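You operate a simulated robot arm through the tools that you are given. There is no shell and no other tool.

You are at the controls of a simulated two-armed robot. One attempt, no reset.

JOB
Air the room till the lamp is green, then lock the window.
Fine: turn the radiator off first; open the side window, and shut it again; leave the vent.

Only the result counts: the job must be done as asked and must still hold three seconds after the hand-in. Knocking over, shifting, dropping, spilling or breaking anything else fails it.

ROBOT AND FRAMES
Two 7-joint arms with fingered hands on one trunk that stands fixed in place. Base frame: the origin is at the foot of the trunk, x ahead of it, y to its left, z up. Readings come in cm, rad, newtons and seconds.
The left shoulder is at [4.7, 12.5, 124.9], the right one opposite. With the tool pointing down near the work surface each hand reaches from about 10 to 62 cm from the base axis, measured 20 degrees to its own side. Payload 3.6 kg a hand.
The tool frame of a hand sits at the grasp point between the pads (the TCP): z along the fingers, y along the line on which they close. The tips reach 3 cm beyond it. The gripper opens to 10.4 cm; its body begins 3.5 cm behind the TCP. The gripper is a hand of 4 fingers: y runs from the thumb to the fingers, the wrist lies at [-1.5, -10.4, -17.8] in the tool frame.
Orientation is told as [roll, pitch, yaw] about the base's x, y, z axes, in that order, counted from this pose: with the fingers straight down and the wrist toward the robot, the tool's x, y and z point along [0, 1, 0], [1, 0, 0] and [0, 0, -1] of the base frame.

CONTROLS
- The arms move only by the tool step_arm. It takes "left_motion", "right_motion" or both (then of equal length, played together; a hand with none holds still); each is a list of rows, each a list of 2 entries, a list of its own where there are three numbers: the shift along the tool's x, y, z in cm, then the turn, a rotation vector about the tool's x, y, z in rad. In form: [[[x, y, z], [rx, ry, rz]], ...]. A call has 1 to 20 rows; each row is the pose to reach, as a shift and turn from the pose commanded when the call began, along the tool's axes at that moment. A row lasts 0.2 s, in which the tool goes at most 5 cm and 0.15 rad; a call with a longer step from one row to the next is refused whole. Where a pose cannot be reached the arm comes as near as it can. A force on the tool above 90 N (or 10 N above the force at the start of the call, whichever is more), or a blocked arm, ends the call early, and 0.2 s more pass. In this call time passes only in rows, and 0.2 s behind the last. It gives the time, the measured TCP pose, the force on the tool (base axes), the opening and the grip force at its end, in the units of the frame above (readings bear some noise), with the torque about the TCP (base axes, N m) and any sound that the robot's microphone picked up.
- Cameras (640 x 400 px; columns grow to the right, rows downward): "scene" is now at [15.19, -2.18, 142.33]; the picture's right is [-0.23, -0.97, 0.00], its down [-0.22, 0.05, -0.97] and it looks along [0.95, -0.22, -0.23] (base axes); focal length 214 px, centre (320, 200). "left" rides on the left gripper at [-6.1, -9.2, -13] in its tool frame; the picture's right is [-0.81, -0.28, 0.52], its down [0.53, -0.71, 0.45] and it looks along [0.24, 0.64, 0.72] (tool axes); focal length 275 px, centre (320, 200). "right" rides on the right gripper at [6.1, -9.2, -13] in its tool frame; the picture's right is [-0.81, 0.27, -0.52], its down [-0.53, -0.71, 0.46] and it looks along [-0.24, 0.64, 0.72] (tool axes); focal length 275 px, centre (320, 200). There is no depth. A picture from a camera that has moved, and an enlarged one, comes with that camera's place and axes in the base frame and with its lens.
- capture(camera): a new picture of that camera. It takes no simulated time.
- raise_lower(by): moves the trunk up (or, below 0, down) by that many cm; the arms and the scene camera ride with it, the base frame stays. It gives what a move gives, with no picture.
- set_fingers(index, middle, ring, thumb_bend, thumb_turn, hand): sets how far each is bent, from 0 (flat) to 1 (curled in); at 0.3 the hand is open as for a grip, at 0.7 the pads meet at the TCP. One left out holds its place. A second passes; each finger stops where it meets its share of the squeeze, and holds until it gets a number again. It is the only way to open and close the hand. It gives what a move gives, with no picture; readings hold the bend of each and the force on the fingers (four entries, about 0 where the hand has none), thumb and palm. thumb_turn goes from beside the hand (0) to across from the fingers (1), as for a grip.
- aim_head(pan, tilt): turns the head with the scene camera to pan (to the left, within 1.396 rad either way) and tilt (down, from -0.506 to 1.204), counted from straight ahead of the robot (the tilt from the chest, where the trunk bows). It gives what a move gives.
- zoom(camera, box): a new picture of the part [left, top, right, bottom] of that camera's present view, enlarged. It takes no simulated time.
- job_done(): hands the job in; it is judged then, once.

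Places have to be worked out from the pictures, the camera data and where the tool is seen. Open the grippers and draw the arms clear of the work before you hand the job in, unless the task says otherwise.

The tools are called after "Emit:" as name(argument=value, ...) on one line, values as JSON. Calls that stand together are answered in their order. step_arm: Moves the arms, as the interface text tells. Its arguments: {"type":"object","properties":{"left_motion":{"type":"array","items":{"type":"array"}},"right_motion":{"type":"array","items":{"type":"array"}}},"required":[]} The other tools are called the same way: raise_lower (by) moves the trunk up or down; set_fingers (index, middle, ring, thumb_bend, thumb_turn, hand) moves the fingers one by one; aim_head (pan, tilt) turns the head that bears the scene camera; capture (camera) takes a picture; zoom (camera, box) takes an enlarged picture of a part of a camera's view; job_done () hands the job in.

At the start:

```text
clock: 0.0
left_tool_pos: [41.81, 4.17, 148.58]
left_orientation: [-0.001, 0.0, 0.0]
left_wrist_force: [-0.9, 0.8, 0.9]
left_wrist_torque: [-0.02, 0.0, 0.01]
left_opening: 10.36
left_finger_force: 0.1
left_shape: jaw
left_bend: [0.3, 0.3, 0.3, 0.3, 0.98]
left_finger forces: [0.0, 0.0, 0.0, 0.0, 0.1, 0.0]
right_tool_pos: [30.72, -28.6, 154.68]
right_orientation: [0.0, -0.001, 0.0]
right_wrist_force: [0.4, -0.3, -1.1]
right_wrist_torque: [0.0, -0.02, -0.01]
right_opening: 10.36
right_finger_force: 0.1
right_shape: jaw
right_bend: [0.3, 0.3, 0.3, 0.3, 0.98]
right_finger forces: [0.0, 0.0, 0.0, 0.1, 0.0, 0.1]
trunk travel left (down, up): [-47.5, 6.1]
head pan, tilt (commanded): [-0.23, 0.232]
```

scene: 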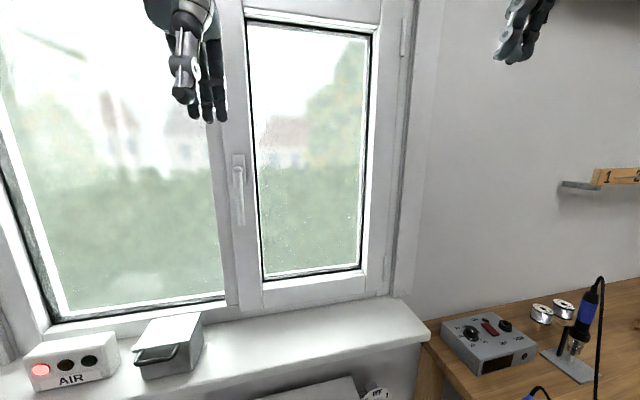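
right: 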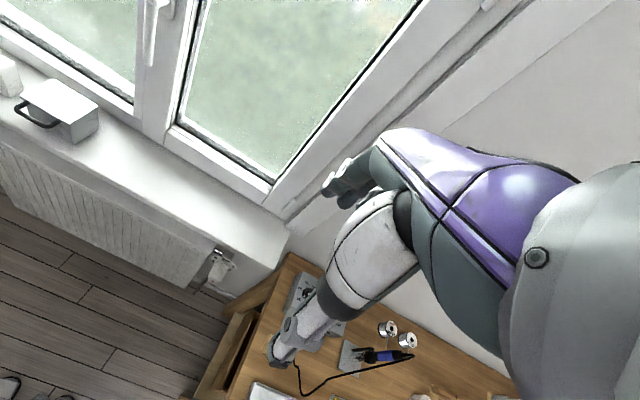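
left: 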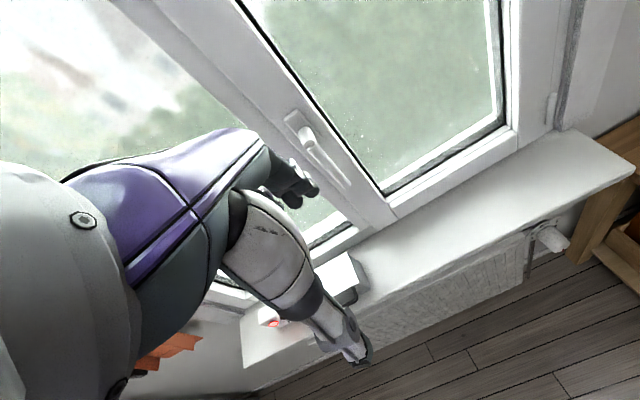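

The scene shows a double window with a handle on the side (right) sash, an AIR lamp box lit red, a grey box with a loop on the sill, and a radiator knob below the sill. I'll look closer at each of these first.

Emit:
zoom(camera="scene", box=[200, 130, 300, 240])

Emit:
zoom(camera="scene", box=[0, 290, 220, 400])

Emit:
zoom(camera="scene", box=[240, 280, 480, 400])

Emit:
zoom(camera="right", box=[150, 180, 350, 340])

Emit:
zoom(camera="left", box=[250, 80, 410, 220])

```text
3.64 times, centred on (250, 185) of scene
camera zoom: at [15.19, -2.18, 142.33], right [-0.23, -0.97, 0.0], down [-0.22, 0.05, -0.97], along [0.95, -0.22, -0.23], focal length 780 px, centre (574, 254)
```

zoom: 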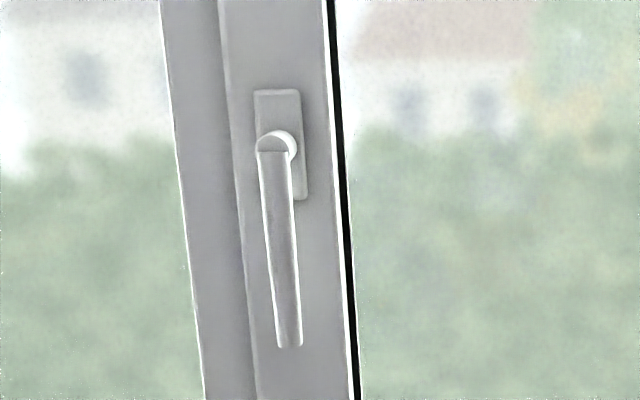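

```text
2.91 times, centred on (110, 345) of scene
camera zoom: at [15.19, -2.18, 142.33], right [-0.23, -0.97, 0.0], down [-0.22, 0.05, -0.97], along [0.95, -0.22, -0.23], focal length 624 px, centre (931, -222)
```

zoom: 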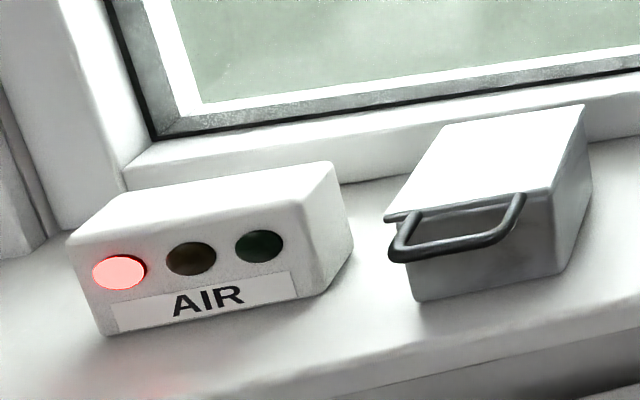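

```text
2.67 times, centred on (360, 340) of scene
camera zoom: at [15.19, -2.18, 142.33], right [-0.23, -0.97, 0.0], down [-0.22, 0.05, -0.97], along [0.95, -0.22, -0.23], focal length 572 px, centre (213, -173)
```

zoom: 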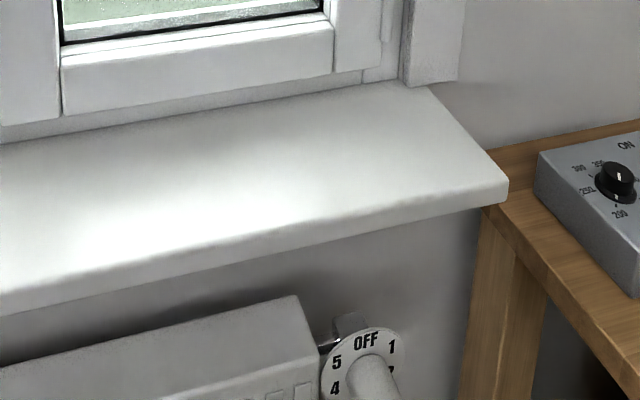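

```text
2.50 times, centred on (250, 260) of right
camera zoom: at [21.56, -22.38, 167.8], right [0.27, -0.81, 0.52], down [-0.71, -0.53, -0.46], along [0.64, -0.24, -0.72], focal length 688 px, centre (495, 50)
```

zoom: 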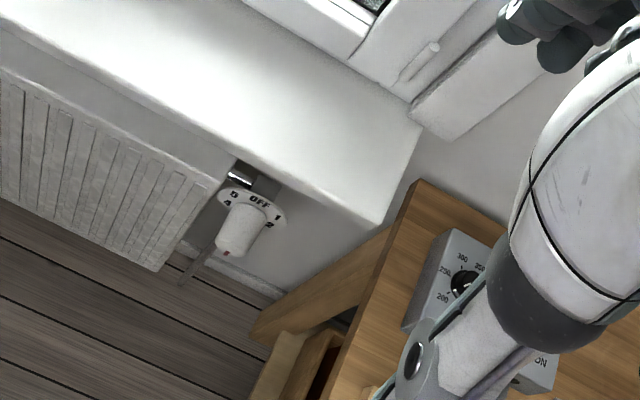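

```text
2.86 times, centred on (330, 150) of left
camera zoom: at [32.59, -1.91, 161.63], right [-0.28, -0.81, -0.52], down [-0.71, 0.53, -0.46], along [0.64, 0.24, -0.72], focal length 786 px, centre (291, 343)
```

zoom: 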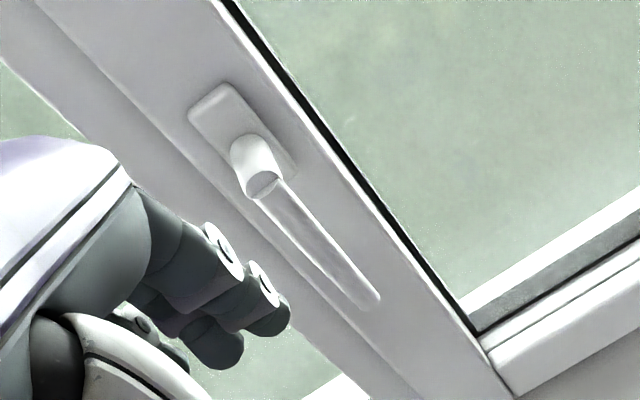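

The side sash has a lever handle pointing down (locked). Let me look around for the vent and the rest of the surroundings with the head.

Emit:
aim_head(pan=0.5, tilt=0.3)

Emit:
capture(camera="scene")

Emit:
aim_head(pan=-0.1, tilt=-0.45)

Emit:
capture(camera="scene")

Emit:
aim_head(pan=-0.2, tilt=0.8)

Emit:
capture(camera="scene")

Emit:
aim_head(pan=-0.9, tilt=0.5)

Emit:
capture(camera="scene")

```text
clock: 1.1
left_tool_pos: [41.89, 4.31, 148.54]
left_orientation: [-0.003, 0.0, -0.001]
left_wrist_force: [0.7, -0.4, -0.9]
left_wrist_torque: [0.0, -0.01, 0.0]
left_opening: 10.37
left_finger_force: 0.0
left_shape: jaw
left_bend: [0.3, 0.3, 0.3, 0.3, 0.98]
left_finger forces: [0.0, 0.1, 0.0, 0.0, 0.0, 0.1]
right_tool_pos: [30.92, -28.52, 154.72]
right_orientation: [0.0, 0.001, 0.0]
right_wrist_force: [-0.6, -0.2, -0.6]
right_wrist_torque: [0.01, -0.02, -0.01]
right_opening: 10.37
right_finger_force: 0.0
right_shape: jaw
right_bend: [0.3, 0.3, 0.3, 0.3, 0.98]
right_finger forces: [0.1, 0.1, 0.1, 0.0, 0.0, 0.0]
trunk travel left (down, up): [-47.5, 6.1]
head pan, tilt (commanded): [0.499, 0.3]
```

```text
taken
camera scene: at [14.31, 4.41, 141.69], right [0.48, -0.88, 0.0], down [-0.26, -0.14, -0.96], along [0.84, 0.46, -0.3], focal length 214 px, centre (320, 200)
```

scene: 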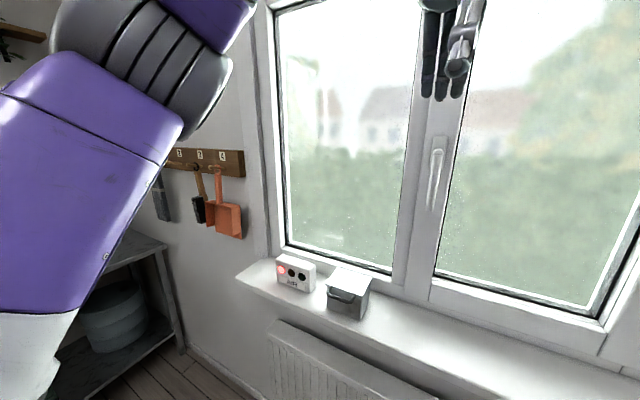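

```text
clock: 2.2
left_tool_pos: [41.87, 4.26, 148.64]
left_orientation: [-0.002, -0.001, 0.0]
left_wrist_force: [-0.4, 0.6, -0.3]
left_wrist_torque: [0.02, 0.02, -0.01]
left_opening: 10.36
left_finger_force: 0.1
left_shape: jaw
left_bend: [0.3, 0.3, 0.3, 0.3, 0.98]
left_finger forces: [0.1, 0.1, 0.1, 0.0, 0.0, 0.0]
right_tool_pos: [30.78, -28.49, 154.65]
right_orientation: [0.0, 0.0, 0.0]
right_wrist_force: [-0.3, -0.9, -0.2]
right_wrist_torque: [0.01, -0.03, -0.03]
right_opening: 10.36
right_finger_force: 0.1
right_shape: jaw
right_bend: [0.3, 0.3, 0.3, 0.3, 0.98]
right_finger forces: [0.1, 0.1, 0.0, 0.0, 0.0, 0.1]
trunk travel left (down, up): [-47.5, 6.1]
head pan, tilt (commanded): [-0.099, -0.45]
```

```text
taken
camera scene: at [13.1, -0.74, 148.13], right [-0.1, -1.0, 0.0], down [0.43, -0.04, -0.9], along [0.9, -0.09, 0.43], focal length 214 px, centre (320, 200)
```

scene: 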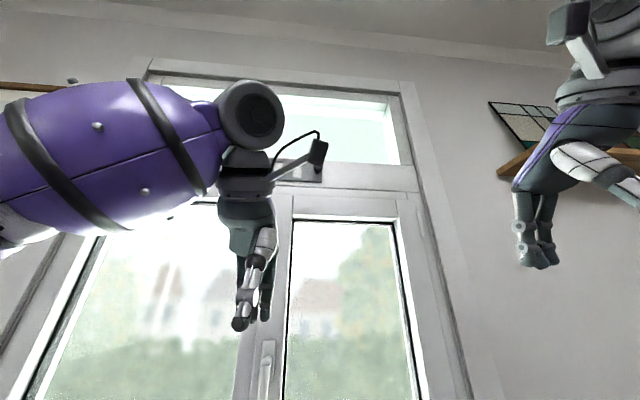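

```text
clock: 3.6
left_tool_pos: [41.76, 4.18, 148.6]
left_orientation: [-0.002, 0.001, 0.001]
left_wrist_force: [0.2, -0.6, 0.4]
left_wrist_torque: [0.02, 0.02, 0.02]
left_opening: 10.38
left_finger_force: 0.0
left_shape: jaw
left_bend: [0.3, 0.3, 0.3, 0.3, 0.98]
left_finger forces: [0.0, 0.1, 0.0, 0.0, 0.1, 0.0]
right_tool_pos: [30.78, -28.52, 154.74]
right_orientation: [-0.001, 0.0, 0.0]
right_wrist_force: [-0.5, 0.0, -0.5]
right_wrist_torque: [0.0, 0.0, 0.0]
right_opening: 10.35
right_finger_force: 0.0
right_shape: jaw
right_bend: [0.3, 0.3, 0.3, 0.3, 0.98]
right_finger forces: [0.1, 0.0, 0.1, 0.0, 0.1, 0.0]
trunk travel left (down, up): [-47.5, 6.1]
head pan, tilt (commanded): [-0.201, 0.799]
```

```text
taken
camera scene: at [14.01, -1.65, 137.26], right [-0.2, -0.98, 0.0], down [-0.7, 0.14, -0.7], along [0.68, -0.14, -0.72], focal length 214 px, centre (320, 200)
```

scene: 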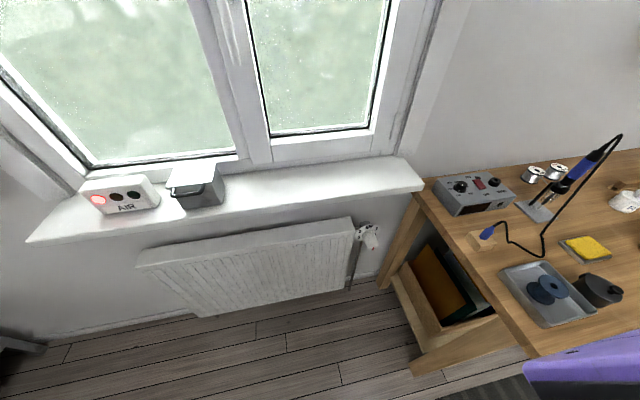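

```text
clock: 4.7
left_tool_pos: [41.84, 4.27, 148.63]
left_orientation: [-0.002, 0.0, 0.001]
left_wrist_force: [0.4, 0.0, -0.4]
left_wrist_torque: [0.04, 0.01, -0.01]
left_opening: 10.35
left_finger_force: 0.1
left_shape: jaw
left_bend: [0.3, 0.3, 0.3, 0.3, 0.98]
left_finger forces: [0.0, 0.1, 0.0, 0.0, 0.0, 0.0]
right_tool_pos: [30.77, -28.57, 154.7]
right_orientation: [0.0, 0.0, 0.001]
right_wrist_force: [0.8, -0.1, -0.1]
right_wrist_torque: [0.0, -0.01, 0.01]
right_opening: 10.34
right_finger_force: 0.0
right_shape: jaw
right_bend: [0.3, 0.3, 0.3, 0.3, 0.98]
right_finger forces: [0.0, 0.1, 0.0, 0.1, 0.0, 0.0]
trunk travel left (down, up): [-47.5, 6.1]
head pan, tilt (commanded): [-0.901, 0.499]
```

```text
taken
camera scene: at [11.76, -7.17, 139.85], right [-0.78, -0.62, 0.0], down [-0.3, 0.38, -0.88], along [0.55, -0.69, -0.48], focal length 214 px, centre (320, 200)
```

scene: 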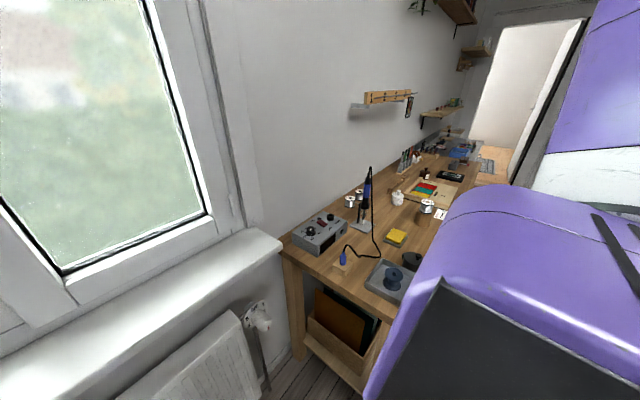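

The vent is the small transom latch up top, which I will leave alone. I estimate the window handle pivot at about (64, 4.5, 138), the hinge line near y≈-34.5, and the radiator dial near (60, -30, 66). I'll aim the head at the dial for a closer view.

Emit:
aim_head(pan=-0.55, tilt=0.95)

Emit:
zoom(camera="scene", box=[240, 100, 400, 200])

Emit:
capture(camera="scene")

Emit:
zoom(camera="right", box=[190, 235, 270, 285])

```text
clock: 5.6
left_tool_pos: [41.97, 4.19, 148.66]
left_orientation: [-0.002, 0.002, -0.001]
left_wrist_force: [0.6, 0.0, -0.5]
left_wrist_torque: [0.03, -0.01, -0.01]
left_opening: 10.38
left_finger_force: 0.0
left_shape: jaw
left_bend: [0.3, 0.3, 0.3, 0.3, 0.98]
left_finger forces: [0.1, 0.0, 0.0, 0.0, 0.1, 0.0]
right_tool_pos: [30.86, -28.53, 154.7]
right_orientation: [0.0, -0.001, -0.001]
right_wrist_force: [0.7, 0.4, -0.7]
right_wrist_torque: [0.0, -0.03, 0.04]
right_opening: 10.38
right_finger_force: 0.1
right_shape: jaw
right_bend: [0.3, 0.3, 0.3, 0.3, 0.98]
right_finger forces: [0.0, 0.0, 0.0, 0.1, 0.0, 0.0]
trunk travel left (down, up): [-47.5, 6.1]
head pan, tilt (commanded): [-0.55, 0.949]
```

```text
4.00 times, centred on (320, 150) of scene
camera zoom: at [12.3, -3.85, 136.11], right [-0.52, -0.85, 0.0], down [-0.69, 0.43, -0.58], along [0.5, -0.3, -0.81], focal length 858 px, centre (320, 400)
```

zoom: 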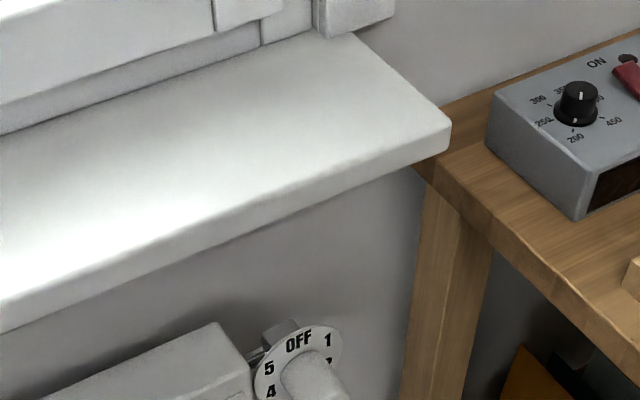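

```text
taken
camera scene: at [12.3, -3.85, 136.11], right [-0.52, -0.85, 0.0], down [-0.69, 0.43, -0.58], along [0.5, -0.3, -0.81], focal length 214 px, centre (320, 200)
```

scene: 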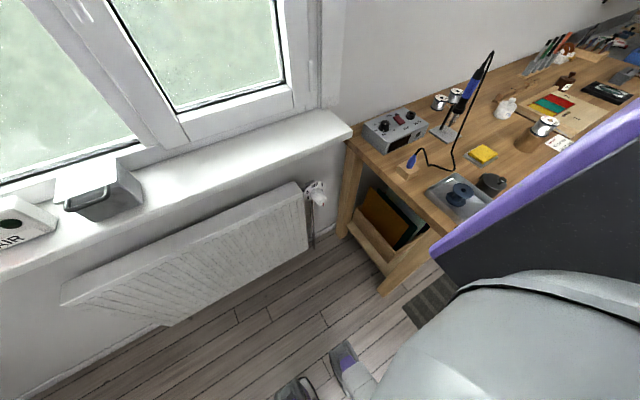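

```text
8.00 times, centred on (230, 260) of right
camera zoom: at [21.56, -22.38, 167.8], right [0.27, -0.81, 0.52], down [-0.71, -0.53, -0.46], along [0.64, -0.24, -0.72], focal length 2202 px, centre (1040, -280)
```

zoom: 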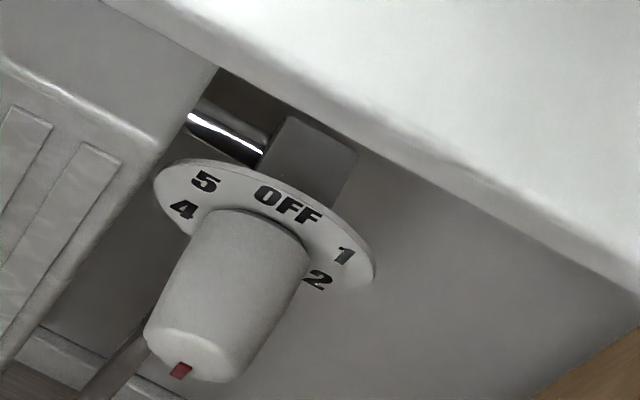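

The dial reads OFF at the top and 1–5 going clockwise. The knob's red mark is at its lower side, around 3, so it needs turning back about half a turn. Before lowering the trunk I'll check where the right elbow is relative to the bench.

Emit:
aim_head(pan=-1.35, tilt=0.5)

Emit:
capture(camera="scene")

Emit:
aim_head(pan=-1.1, tilt=1.1)

Emit:
capture(camera="scene")

```text
clock: 6.7
left_tool_pos: [41.8, 4.2, 148.6]
left_orientation: [-0.002, -0.001, 0.0]
left_wrist_force: [0.3, -0.9, 0.3]
left_wrist_torque: [0.01, 0.01, 0.02]
left_opening: 10.39
left_finger_force: 0.1
left_shape: jaw
left_bend: [0.3, 0.3, 0.3, 0.3, 0.98]
left_finger forces: [0.0, 0.0, 0.0, 0.1, 0.0, 0.0]
right_tool_pos: [30.87, -28.57, 154.73]
right_orientation: [-0.002, -0.001, 0.001]
right_wrist_force: [0.4, -0.4, -0.1]
right_wrist_torque: [0.0, -0.01, 0.03]
right_opening: 10.35
right_finger_force: 0.0
right_shape: jaw
right_bend: [0.3, 0.3, 0.3, 0.3, 0.98]
right_finger forces: [0.1, 0.1, 0.0, 0.1, 0.0, 0.0]
trunk travel left (down, up): [-47.5, 6.1]
head pan, tilt (commanded): [-1.349, 0.499]
```

```text
taken
camera scene: at [8.11, -8.92, 139.85], right [-0.98, -0.22, 0.0], down [-0.11, 0.47, -0.88], along [0.19, -0.86, -0.48], focal length 214 px, centre (320, 200)
```

scene: 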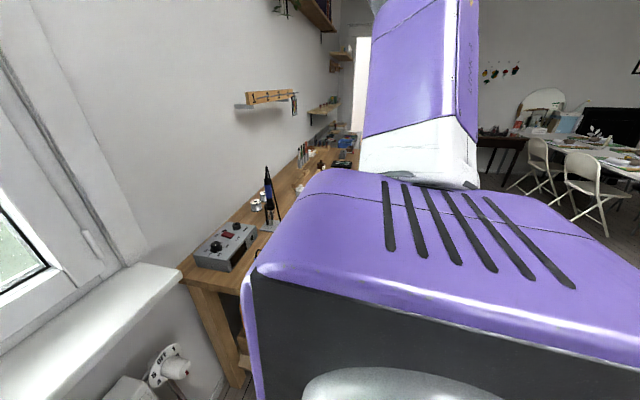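

```text
clock: 7.7
left_tool_pos: [41.85, 4.24, 148.68]
left_orientation: [-0.003, -0.001, -0.002]
left_wrist_force: [0.2, -0.6, -0.6]
left_wrist_torque: [-0.01, 0.01, 0.0]
left_opening: 10.37
left_finger_force: 0.0
left_shape: jaw
left_bend: [0.3, 0.3, 0.3, 0.3, 0.98]
left_finger forces: [0.1, 0.0, 0.0, 0.0, 0.0, 0.1]
right_tool_pos: [30.81, -28.66, 154.56]
right_orientation: [0.0, 0.0, -0.001]
right_wrist_force: [0.1, 0.7, -0.2]
right_wrist_torque: [0.01, 0.0, 0.03]
right_opening: 10.39
right_finger_force: 0.1
right_shape: jaw
right_bend: [0.3, 0.3, 0.3, 0.3, 0.98]
right_finger forces: [0.0, 0.0, 0.0, 0.0, 0.0, 0.0]
trunk travel left (down, up): [-47.5, 6.1]
head pan, tilt (commanded): [-1.1, 1.1]
```

```text
taken
camera scene: at [8.97, -5.68, 135.09], right [-0.89, -0.45, 0.0], down [-0.4, 0.79, -0.45], along [0.21, -0.41, -0.89], focal length 214 px, centre (320, 200)
```

scene: 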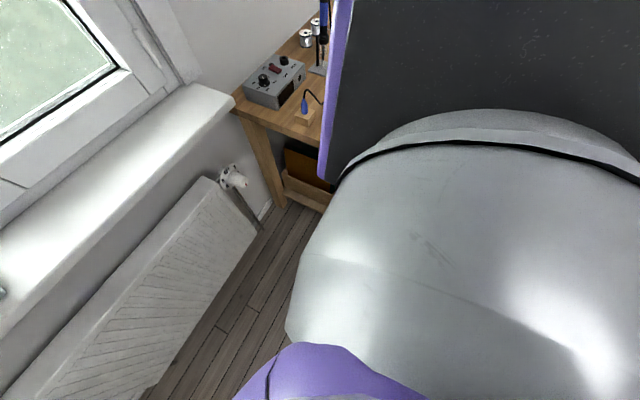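

The right elbow sits out near the bench front, so I'll first bring the right hand forward and down with fingers pointing at the wall (pitch −90°). That straightens the arm before I lower the trunk.

Emit:
step_arm(right_motion=[[[0, 1.2, 3.5], [-0.13, 0, 0]], [[0, 2.4, 7], [-0.26, 0, 0]], [[0, 3.6, 10.5], [-0.39, 0, 0]], [[0, 4.8, 14], [-0.52, 0, 0]], [[0, 6, 17.5], [-0.65, 0, 0]], [[0, 7.2, 21], [-0.78, 0, 0]], [[0, 8.4, 24.5], [-0.91, 0, 0]], [[0, 9.6, 28], [-1.04, 0, 0]], [[0, 10.8, 31.5], [-1.17, 0, 0]], [[0, 12, 35], [-1.3, 0, 0]], [[0, 13.2, 38.5], [-1.43, 0, 0]], [[0, 14.2, 42], [-1.571, 0, 0]]])

Emit:
capture(camera="scene")

Emit:
capture(camera="right")

```text
clock: 10.3
left_tool_pos: [41.89, 4.16, 148.63]
left_orientation: [-0.003, -0.001, 0.0]
left_wrist_force: [0.0, 0.3, 0.1]
left_wrist_torque: [-0.04, -0.01, 0.01]
left_opening: 10.37
left_finger_force: 0.0
left_shape: jaw
left_bend: [0.3, 0.3, 0.3, 0.3, 0.98]
left_finger forces: [0.0, 0.1, 0.0, 0.1, 0.1, 0.1]
right_tool_pos: [45.27, -28.67, 112.65]
right_orientation: [-1.074, -1.569, 1.07]
right_wrist_force: [-0.2, 0.5, -1.4]
right_wrist_torque: [-0.02, -0.01, 0.02]
right_opening: 10.37
right_finger_force: 0.0
right_shape: jaw
right_bend: [0.3, 0.3, 0.3, 0.3, 0.98]
right_finger forces: [0.0, 0.0, 0.0, 0.1, 0.1, 0.0]
right hand out of reach, approached as far as the arm can: row 6, 7, 8, 9, 10
trunk travel left (down, up): [-47.5, 6.1]
head pan, tilt (commanded): [-1.1, 1.1]
```

```text
taken
camera scene: at [9.0, -5.66, 135.08], right [-0.89, -0.45, 0.0], down [-0.4, 0.79, -0.45], along [0.21, -0.4, -0.89], focal length 214 px, centre (320, 200)
```

scene: 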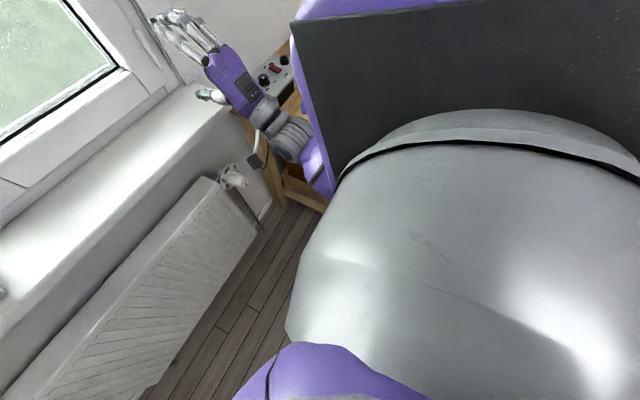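

```text
taken
camera right: at [32.06, -22.32, 103.5], right [-0.52, -0.81, 0.28], down [0.45, -0.54, -0.71], along [0.72, -0.24, 0.64], focal length 275 px, centre (320, 200)
```

right: 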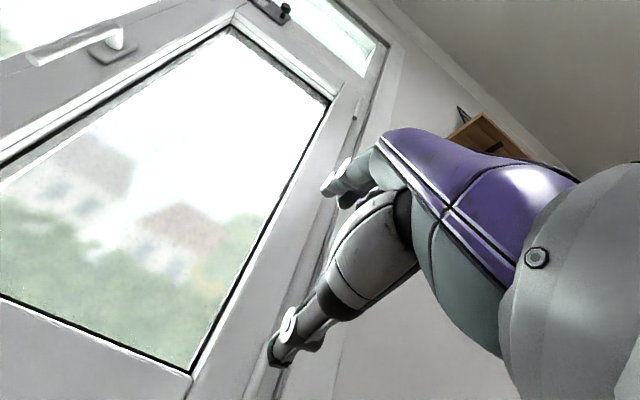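

The right hand now points at the wall at (45, -29, 113). I'll check the elbow against the bench again.

Emit:
aim_head(pan=-1.3, tilt=0.55)

Emit:
capture(camera="scene")

Emit:
aim_head(pan=-0.8, tilt=0.75)

Emit:
capture(camera="scene")

```text
clock: 11.3
left_tool_pos: [41.76, 4.21, 148.51]
left_orientation: [-0.002, -0.001, -0.001]
left_wrist_force: [0.5, -0.7, 0.4]
left_wrist_torque: [0.01, 0.05, 0.0]
left_opening: 10.37
left_finger_force: 0.1
left_shape: jaw
left_bend: [0.3, 0.3, 0.3, 0.3, 0.98]
left_finger forces: [0.1, 0.0, 0.0, 0.1, 0.0, 0.0]
right_tool_pos: [45.18, -28.57, 112.75]
right_orientation: [-0.054, -1.571, 0.05]
right_wrist_force: [-0.1, -0.2, -0.3]
right_wrist_torque: [0.01, 0.0, -0.03]
right_opening: 10.4
right_finger_force: 0.2
right_shape: jaw
right_bend: [0.3, 0.3, 0.3, 0.3, 0.98]
right_finger forces: [0.1, 0.0, 0.0, 0.0, 0.1, 0.0]
trunk travel left (down, up): [-47.5, 6.1]
head pan, tilt (commanded): [-1.3, 0.55]
```

```text
taken
camera scene: at [8.51, -8.7, 139.39], right [-0.96, -0.27, 0.0], down [-0.14, 0.5, -0.85], along [0.23, -0.82, -0.52], focal length 214 px, centre (320, 200)
```

scene: 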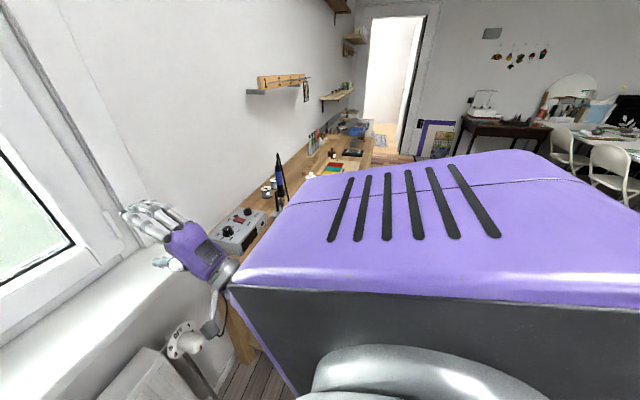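

```text
clock: 12.2
left_tool_pos: [41.7, 4.27, 148.66]
left_orientation: [-0.001, 0.0, 0.001]
left_wrist_force: [-0.7, -0.5, 0.0]
left_wrist_torque: [0.01, 0.0, -0.03]
left_opening: 10.37
left_finger_force: 0.0
left_shape: jaw
left_bend: [0.3, 0.3, 0.3, 0.3, 0.98]
left_finger forces: [0.0, 0.1, 0.1, 0.0, 0.0, 0.0]
right_tool_pos: [45.23, -28.5, 112.78]
right_orientation: [-0.138, -1.572, 0.139]
right_wrist_force: [0.1, -0.4, -0.3]
right_wrist_torque: [0.02, 0.01, 0.0]
right_opening: 10.39
right_finger_force: 0.1
right_shape: jaw
right_bend: [0.3, 0.3, 0.3, 0.3, 0.98]
right_finger forces: [0.1, 0.0, 0.0, 0.0, 0.0, 0.1]
trunk travel left (down, up): [-47.5, 6.1]
head pan, tilt (commanded): [-0.799, 0.75]
```

```text
taken
camera scene: at [11.87, -6.0, 137.66], right [-0.72, -0.7, 0.0], down [-0.47, 0.49, -0.73], along [0.51, -0.53, -0.68], focal length 214 px, centre (320, 200)
```

scene: 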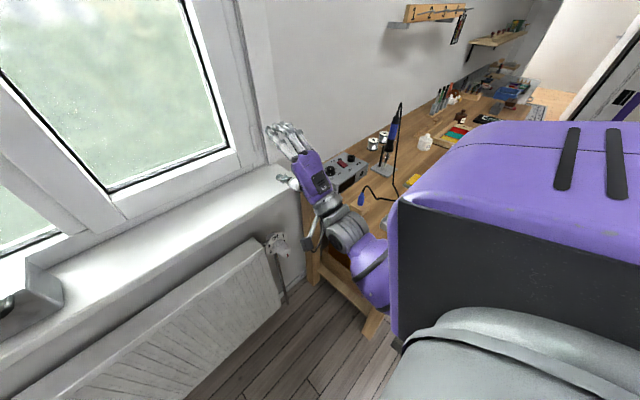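

The shoulder housing hides the elbow from the head camera. I'll turn the left hand (yaw only, in free air) so its camera looks back at the right elbow and bench edge.

Emit:
step_arm(left_motion=[[[0, 0, 0], [0, 0, 0.15]], [[0, 0, 0], [0, 0, 0.3]], [[0, 0, 0], [0, 0, 0.45]], [[0, 0, 0], [0, 0, 0.6]], [[0, 0, 0], [0, 0, 0.75]], [[0, 0, 0], [0, 0, 0.9]], [[0, 0, 0], [0, 0, 1.05]], [[0, 0, 0], [0, 0, 1.2]], [[0, 0, 0], [0, 0, 1.35]], [[0, 0, 0], [0, 0, 1.5]], [[0, 0, 0], [0, 0, 1.65]], [[0, 0, 0], [0, 0, 1.8]], [[0, 0, 0], [0, 0, 1.95]], [[0, 0, 0], [0, 0, 2.1]]])

Emit:
capture(camera="left")

```text
clock: 15.2
left_tool_pos: [35.99, 6.06, 149.92]
left_orientation: [0.004, -0.003, -2.097]
left_wrist_force: [-0.9, 1.2, -0.6]
left_wrist_torque: [-0.1, -0.04, -0.01]
left_opening: 10.37
left_finger_force: 0.1
left_shape: jaw
left_bend: [0.3, 0.3, 0.3, 0.3, 0.98]
left_finger forces: [0.0, 0.0, 0.1, 0.0, 0.1, 0.0]
left hand out of reach, approached as far as the arm can: row 13, 14
right_tool_pos: [45.13, -28.29, 112.99]
right_orientation: [-2.227, -1.568, 2.227]
right_wrist_force: [0.0, 0.8, 0.5]
right_wrist_torque: [-0.02, -0.01, 0.01]
right_opening: 10.37
right_finger_force: 0.1
right_shape: jaw
right_bend: [0.3, 0.3, 0.3, 0.3, 0.98]
right_finger forces: [0.0, 0.0, 0.0, 0.0, 0.1, 0.0]
trunk travel left (down, up): [-47.5, 6.1]
head pan, tilt (commanded): [-0.799, 0.75]
```

```text
taken
camera left: at [35.33, 17.09, 162.75], right [-0.56, 0.64, -0.52], down [0.82, 0.35, -0.46], along [-0.11, -0.68, -0.72], focal length 275 px, centre (320, 200)
```

left: 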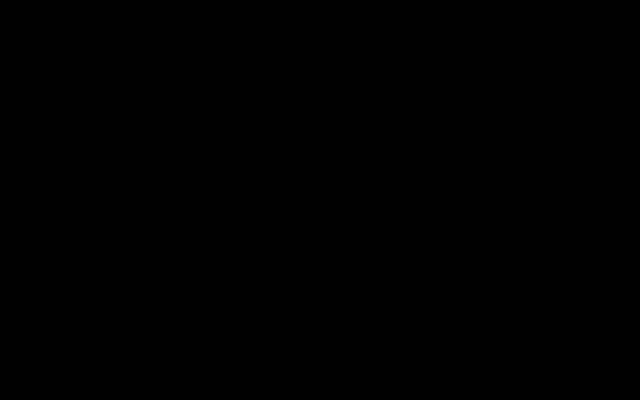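

The left camera is blocked by its own arm at that yaw. I'll turn back part of the way and look again.

Emit:
step_arm(left_motion=[[[0, 0, 0], [0, 0, -0.15]], [[0, 0, 0], [0, 0, -0.3]], [[0, 0, 0], [0, 0, -0.45]], [[0, 0, 0], [0, 0, -0.6]]])

Emit:
capture(camera="left")

```text
clock: 16.2
left_tool_pos: [36.06, 5.74, 149.77]
left_orientation: [0.0, -0.001, -1.496]
left_wrist_force: [-0.5, 0.0, 0.1]
left_wrist_torque: [-0.02, -0.01, -0.02]
left_opening: 10.41
left_finger_force: 0.1
left_shape: jaw
left_bend: [0.3, 0.3, 0.3, 0.3, 0.98]
left_finger forces: [0.0, 0.1, 0.1, 0.1, 0.0, 0.1]
right_tool_pos: [45.07, -28.49, 112.78]
right_orientation: [-2.695, -1.572, 2.694]
right_wrist_force: [0.1, -0.7, -0.1]
right_wrist_torque: [0.03, 0.01, -0.01]
right_opening: 10.4
right_finger_force: 0.0
right_shape: jaw
right_bend: [0.3, 0.3, 0.3, 0.3, 0.98]
right_finger forces: [0.0, 0.0, 0.0, 0.0, 0.0, 0.0]
trunk travel left (down, up): [-47.5, 6.1]
head pan, tilt (commanded): [-0.799, 0.75]
```

```text
taken
camera left: at [29.29, 14.48, 162.73], right [-0.83, 0.21, -0.52], down [0.48, 0.75, -0.46], along [0.29, -0.63, -0.72], focal length 275 px, centre (320, 200)
```

left: 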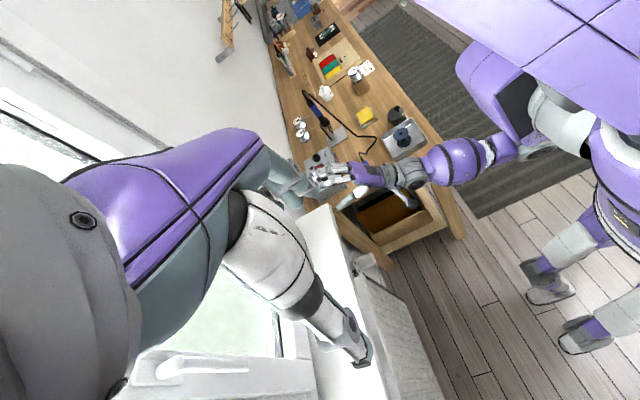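

Now the right arm is visible: elbow near (0, -36, 102) in front of and left of the bench corner. I'll zoom to verify the clearances before lowering.

Emit:
zoom(camera="left", box=[310, 40, 590, 280])

```text
1.67 times, centred on (450, 160) of left
camera zoom: at [29.29, 14.48, 162.73], right [-0.83, 0.21, -0.52], down [0.48, 0.75, -0.46], along [0.29, -0.63, -0.72], focal length 459 px, centre (103, 267)
```

zoom: 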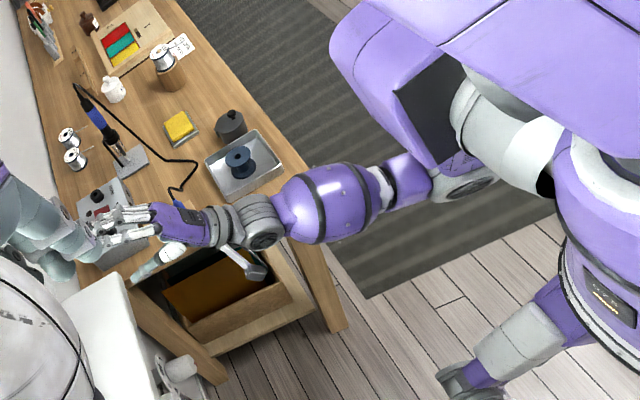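

Bench corner works out to about (18, -47, 83), leaving good clearance to the right arm. I'll lower the trunk in two steps, checking forces and the view.

Emit:
raise_lower(by=-20)

Emit:
capture(camera="left")

Emit:
capture(camera="scene")

```text
clock: 18.4
left_tool_pos: [36.27, 5.68, 129.71]
left_orientation: [0.001, -0.003, -1.499]
left_wrist_force: [-0.3, 0.0, 0.2]
left_wrist_torque: [0.0, 0.02, 0.01]
left_opening: 10.42
left_finger_force: 0.0
left_shape: jaw
left_bend: [0.3, 0.3, 0.3, 0.3, 0.98]
left_finger forces: [0.1, 0.0, 0.1, 0.1, 0.0, 0.1]
right_tool_pos: [45.1, -28.55, 92.76]
right_orientation: [3.02, -1.571, -3.022]
right_wrist_force: [-1.0, 0.2, 0.2]
right_wrist_torque: [0.01, 0.01, -0.04]
right_opening: 10.42
right_finger_force: 0.1
right_shape: jaw
right_bend: [0.3, 0.3, 0.3, 0.3, 0.98]
right_finger forces: [0.0, 0.0, 0.0, 0.0, 0.0, 0.0]
trunk travel left (down, up): [-27.5, 26.1]
head pan, tilt (commanded): [-0.799, 0.75]
```

```text
taken
camera left: at [29.35, 14.42, 142.7], right [-0.83, 0.22, -0.52], down [0.48, 0.75, -0.46], along [0.29, -0.63, -0.72], focal length 275 px, centre (320, 200)
```

left: 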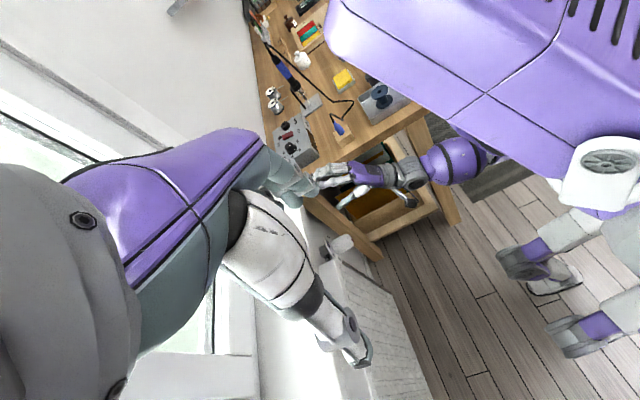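

```text
taken
camera scene: at [18.14, -5.99, 116.77], right [-0.72, -0.7, 0.0], down [-0.48, 0.49, -0.73], along [0.51, -0.52, -0.68], focal length 214 px, centre (320, 200)
```

scene: 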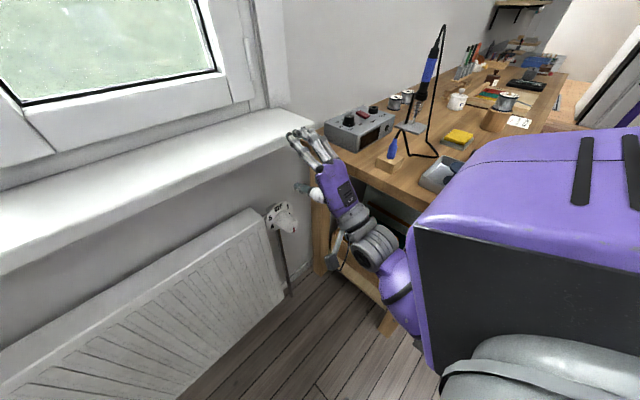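

Lowering also carries the shoulders forward a little. I want to check the big shoulder housing against the bench before going further down.

Emit:
aim_head(pan=-1.3, tilt=0.6)

Emit:
capture(camera="scene")

Emit:
zoom(camera="left", box=[300, 0, 640, 260])

```text
clock: 19.3
left_tool_pos: [36.16, 5.68, 129.69]
left_orientation: [0.0, -0.001, -1.5]
left_wrist_force: [0.0, 0.6, -0.4]
left_wrist_torque: [-0.01, -0.02, 0.02]
left_opening: 10.41
left_finger_force: 0.1
left_shape: jaw
left_bend: [0.3, 0.3, 0.3, 0.3, 0.98]
left_finger forces: [0.0, 0.1, 0.0, 0.0, 0.0, 0.0]
right_tool_pos: [45.01, -28.52, 92.78]
right_orientation: [2.713, -1.57, -2.712]
right_wrist_force: [0.2, -1.7, -0.9]
right_wrist_torque: [0.0, 0.0, 0.0]
right_opening: 10.39
right_finger_force: 0.1
right_shape: jaw
right_bend: [0.3, 0.3, 0.3, 0.3, 0.98]
right_finger forces: [0.0, 0.1, 0.0, 0.0, 0.0, 0.1]
trunk travel left (down, up): [-27.5, 26.1]
head pan, tilt (commanded): [-1.3, 0.6]
```

```text
taken
camera scene: at [14.74, -8.56, 118.06], right [-0.96, -0.27, 0.0], down [-0.15, 0.54, -0.82], along [0.22, -0.79, -0.57], focal length 214 px, centre (320, 200)
```

scene: 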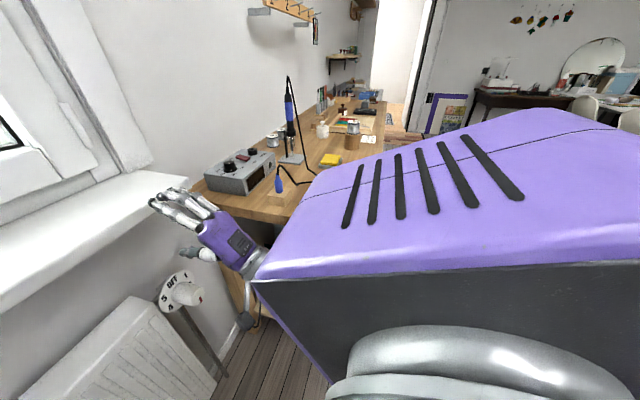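

```text
1.54 times, centred on (470, 130) of left
camera zoom: at [29.4, 14.41, 142.68], right [-0.83, 0.22, -0.52], down [0.48, 0.75, -0.46], along [0.29, -0.63, -0.72], focal length 424 px, centre (89, 308)
```

zoom: 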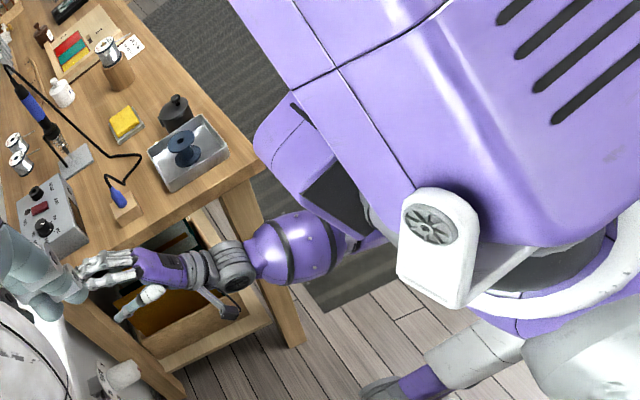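

The bench corner is now visible at about (13.5, -46, 83), with the arm staying inside y > -40. I'll lower another 15 cm.

Emit:
raise_lower(by=-15)

Emit:
capture(camera="left")

Emit:
capture(camera="right")

Emit:
aim_head(pan=-0.8, tilt=0.6)

Emit:
capture(camera="scene")

```text
clock: 21.1
left_tool_pos: [36.18, 5.7, 114.75]
left_orientation: [0.001, -0.001, -1.501]
left_wrist_force: [0.7, -0.4, 0.3]
left_wrist_torque: [-0.01, 0.0, 0.01]
left_opening: 10.4
left_finger_force: 0.1
left_shape: jaw
left_bend: [0.3, 0.3, 0.3, 0.3, 0.98]
left_finger forces: [0.0, 0.0, 0.0, 0.1, 0.1, 0.0]
right_tool_pos: [45.05, -28.52, 77.83]
right_orientation: [-3.013, -1.567, 3.011]
right_wrist_force: [-0.8, -0.3, -0.2]
right_wrist_torque: [0.01, 0.0, -0.01]
right_opening: 10.41
right_finger_force: 0.1
right_shape: jaw
right_bend: [0.3, 0.3, 0.3, 0.3, 0.98]
right_finger forces: [0.0, 0.1, 0.0, 0.1, 0.0, 0.0]
trunk travel left (down, up): [-12.5, 41.1]
head pan, tilt (commanded): [-1.3, 0.6]
```

```text
taken
camera left: at [29.34, 14.42, 127.71], right [-0.83, 0.22, -0.52], down [0.48, 0.75, -0.46], along [0.29, -0.63, -0.72], focal length 275 px, centre (320, 200)
```

left: 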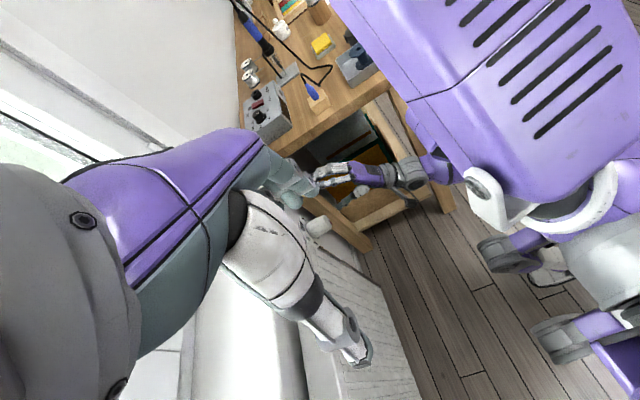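

```text
taken
camera right: at [31.87, -22.4, 68.61], right [-0.52, -0.81, 0.27], down [0.46, -0.53, -0.71], along [0.72, -0.24, 0.65], focal length 275 px, centre (320, 200)
```

right: 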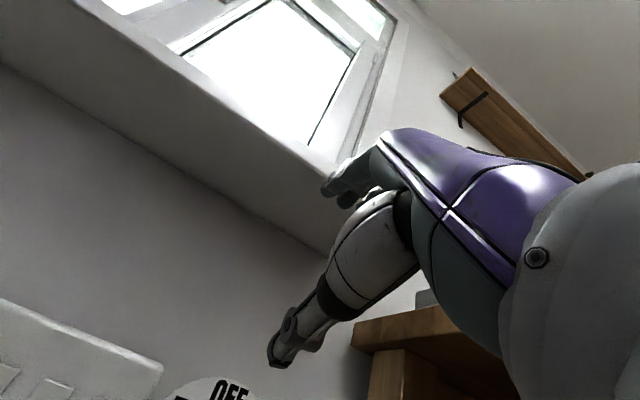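

```text
clock: 22.0
left_tool_pos: [36.21, 5.56, 114.74]
left_orientation: [-0.001, -0.001, -1.499]
left_wrist_force: [0.2, 0.8, -1.0]
left_wrist_torque: [-0.01, -0.01, 0.03]
left_opening: 10.4
left_finger_force: 0.0
left_shape: jaw
left_bend: [0.3, 0.3, 0.3, 0.3, 0.98]
left_finger forces: [0.0, 0.0, 0.0, 0.0, 0.1, 0.1]
right_tool_pos: [44.99, -28.61, 77.85]
right_orientation: [3.066, -1.572, -3.067]
right_wrist_force: [0.4, -0.5, 0.1]
right_wrist_torque: [-0.05, -0.02, -0.01]
right_opening: 10.37
right_finger_force: 0.0
right_shape: jaw
right_bend: [0.3, 0.3, 0.3, 0.3, 0.98]
right_finger forces: [0.1, 0.0, 0.0, 0.0, 0.1, 0.1]
trunk travel left (down, up): [-12.5, 41.1]
head pan, tilt (commanded): [-0.799, 0.6]
```

```text
taken
camera scene: at [23.48, -6.39, 101.64], right [-0.72, -0.7, 0.0], down [-0.39, 0.41, -0.83], along [0.57, -0.59, -0.56], focal length 214 px, centre (320, 200)
```

scene: 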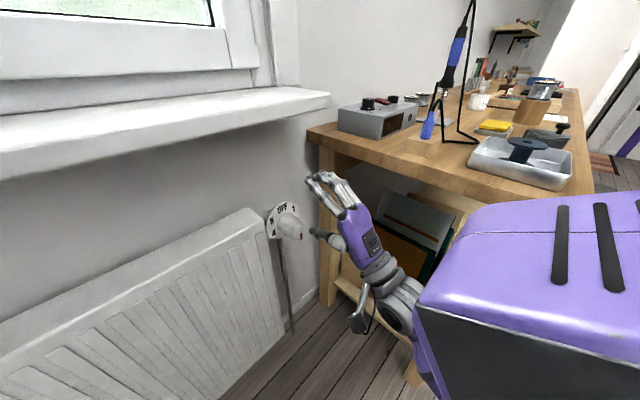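

Good view of the dial now. I'll zoom in on it to read the mark and refine its position.

Emit:
zoom(camera="scene", box=[230, 160, 350, 280])

Emit:
zoom(camera="left", box=[270, 120, 430, 240])

```text
3.33 times, centred on (290, 220) of scene
camera zoom: at [23.48, -6.39, 101.64], right [-0.72, -0.7, 0.0], down [-0.39, 0.41, -0.83], along [0.57, -0.59, -0.56], focal length 715 px, centre (420, 133)
```

zoom: 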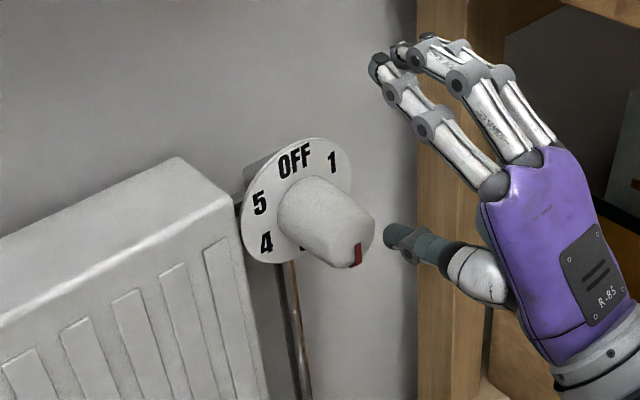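

```text
3.33 times, centred on (350, 180) of left
camera zoom: at [29.4, 14.41, 127.68], right [-0.83, 0.22, -0.52], down [0.48, 0.75, -0.46], along [0.29, -0.63, -0.72], focal length 918 px, centre (220, 267)
```

zoom: 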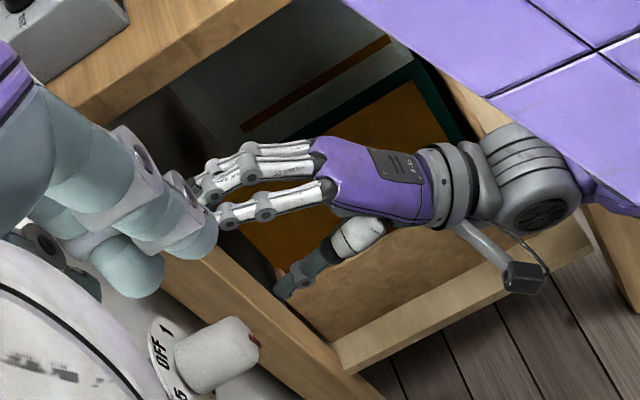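

I place the knob axis at about y=-30.1, z=66.3, with its tip at x≈54.4 and the disc at x≈60. I'll zoom further to read the red mark's angle.

Emit:
zoom(camera="scene", box=[268, 195, 308, 220])

Emit:
zoom(camera="scene", box=[260, 195, 308, 245])

```text
16.00 times, centred on (288, 208) of scene
camera zoom: at [23.48, -6.39, 101.64], right [-0.72, -0.7, 0.0], down [-0.39, 0.41, -0.83], along [0.57, -0.59, -0.56], focal length 3432 px, centre (832, 80)
```

zoom: 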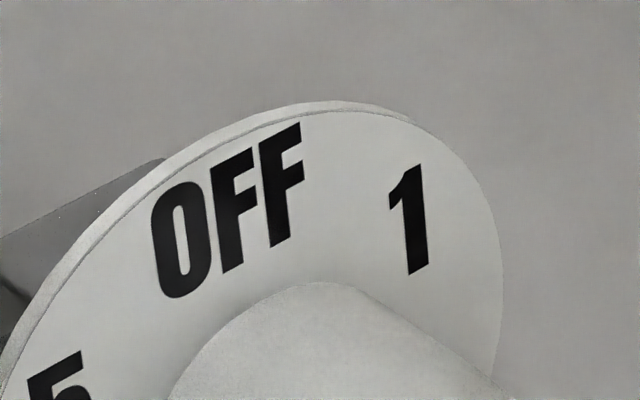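

```text
8.00 times, centred on (284, 220) of scene
camera zoom: at [23.48, -6.39, 101.64], right [-0.72, -0.7, 0.0], down [-0.39, 0.41, -0.83], along [0.57, -0.59, -0.56], focal length 1716 px, centre (608, 40)
```

zoom: 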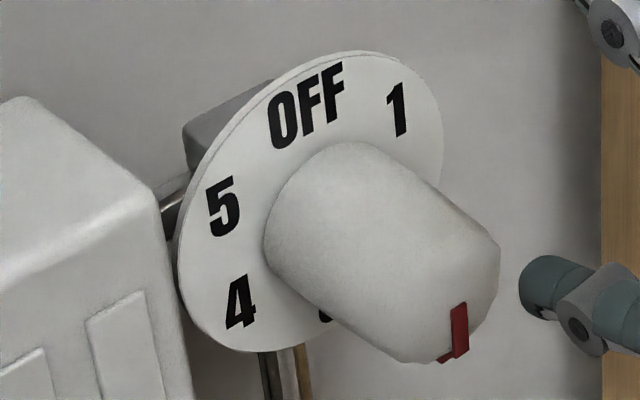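

The mark sits at about 3, so roughly −170…−180° of rotation (as seen, counter-clockwise via 2 and 1) is needed. I'll bring the right hand in front of the knob axis and roll it +60° about the knob axis, staying clear at x=47.

Emit:
step_arm(right_motion=[[[-0.2, -1.65, 0.3], [0, 0, 0.15]], [[-0.4, -3.3, 0.6], [0, 0, 0.3]], [[-0.6, -4.95, 0.9], [0, 0, 0.45]], [[-0.8, -6.6, 1.2], [0, 0, 0.6]], [[-1.1, -8.25, 1.5], [0, 0, 0.75]], [[-1.3, -9.9, 1.8], [0, 0, 0.9]], [[-1.5, -11.5, 2.0], [0, 0, 1.047]]])

Emit:
capture(camera="right")

Emit:
capture(camera="scene")

Emit:
zoom(camera="left", box=[270, 120, 510, 300])

```text
clock: 23.6
left_tool_pos: [36.2, 5.73, 114.54]
left_orientation: [0.001, -0.002, -1.5]
left_wrist_force: [0.2, 0.5, 0.3]
left_wrist_torque: [-0.01, 0.03, 0.0]
left_opening: 10.4
left_finger_force: 0.0
left_shape: jaw
left_bend: [0.3, 0.3, 0.3, 0.3, 0.98]
left_finger forces: [0.1, 0.0, 0.0, 0.1, 0.0, 0.0]
right_tool_pos: [47.75, -30.46, 67.5]
right_orientation: [1.573, -0.625, -1.517]
right_wrist_force: [0.2, 0.7, 0.8]
right_wrist_torque: [0.01, -0.03, -0.01]
right_opening: 10.38
right_finger_force: 0.1
right_shape: jaw
right_bend: [0.3, 0.3, 0.3, 0.3, 0.98]
right_finger forces: [0.0, 0.1, 0.0, 0.0, 0.0, 0.0]
trunk travel left (down, up): [-12.5, 41.1]
head pan, tilt (commanded): [-0.799, 0.6]
```

```text
taken
camera right: at [34.06, -20.2, 67.03], right [-0.48, -0.72, -0.5], down [0.44, 0.29, -0.85], along [0.76, -0.63, 0.18], focal length 275 px, centre (320, 200)
```

right: 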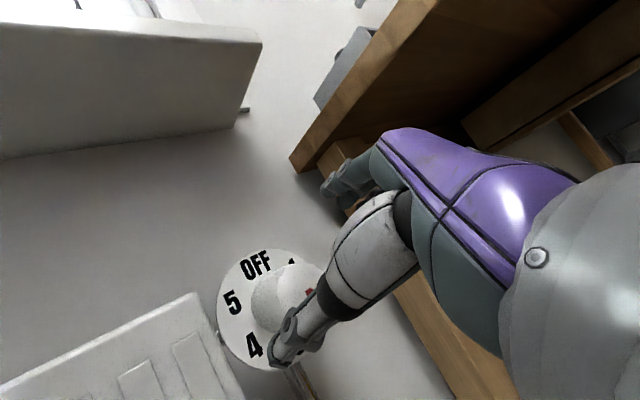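

```text
taken
camera scene: at [23.48, -6.39, 101.64], right [-0.72, -0.7, 0.0], down [-0.39, 0.41, -0.83], along [0.57, -0.59, -0.56], focal length 214 px, centre (320, 200)
```

scene: 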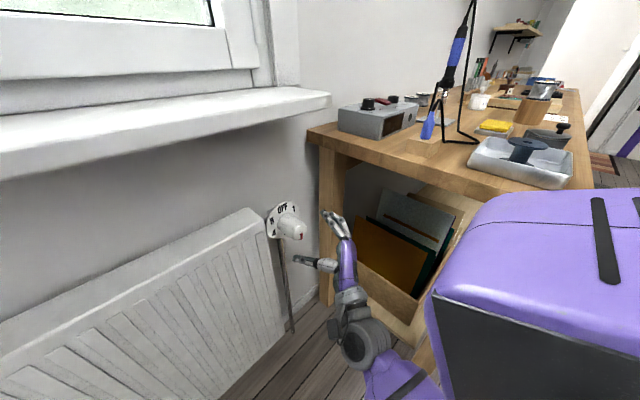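

```text
2.22 times, centred on (390, 210) of left
camera zoom: at [29.4, 14.4, 127.69], right [-0.83, 0.22, -0.52], down [0.48, 0.75, -0.46], along [0.29, -0.63, -0.72], focal length 612 px, centre (164, 178)
```

zoom: 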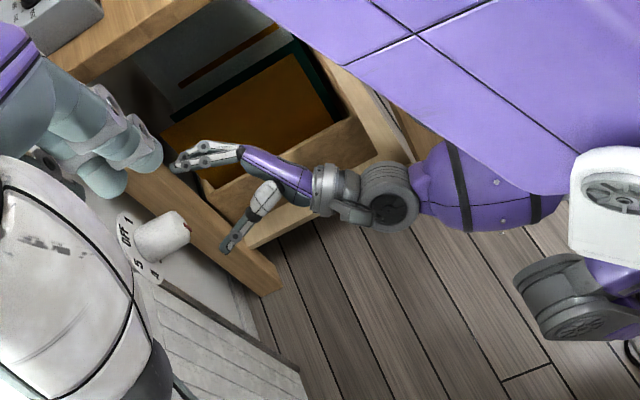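

The hand hasn't quite settled on the commanded pose (reads 47.75, -30.46, 67.5). I'll hold for a moment and read again.

Emit:
step_arm(right_motion=[[[0, 0, 0], [0, 0, 0]], [[0, 0, 0], [0, 0, 0]]])

```text
clock: 24.2
left_tool_pos: [36.26, 5.65, 114.67]
left_orientation: [-0.001, -0.003, -1.499]
left_wrist_force: [-0.2, 0.3, -0.7]
left_wrist_torque: [0.0, 0.03, 0.01]
left_opening: 10.41
left_finger_force: 0.0
left_shape: jaw
left_bend: [0.3, 0.3, 0.3, 0.3, 0.98]
left_finger forces: [0.0, 0.0, 0.1, 0.1, 0.0, 0.1]
right_tool_pos: [47.68, -30.52, 67.42]
right_orientation: [1.573, -0.628, -1.522]
right_wrist_force: [0.3, -0.2, -0.3]
right_wrist_torque: [0.01, 0.0, 0.01]
right_opening: 10.43
right_finger_force: 0.0
right_shape: jaw
right_bend: [0.3, 0.3, 0.3, 0.3, 0.98]
right_finger forces: [0.0, 0.0, 0.0, 0.1, 0.0, 0.0]
trunk travel left (down, up): [-12.5, 41.1]
head pan, tilt (commanded): [-0.799, 0.6]
```

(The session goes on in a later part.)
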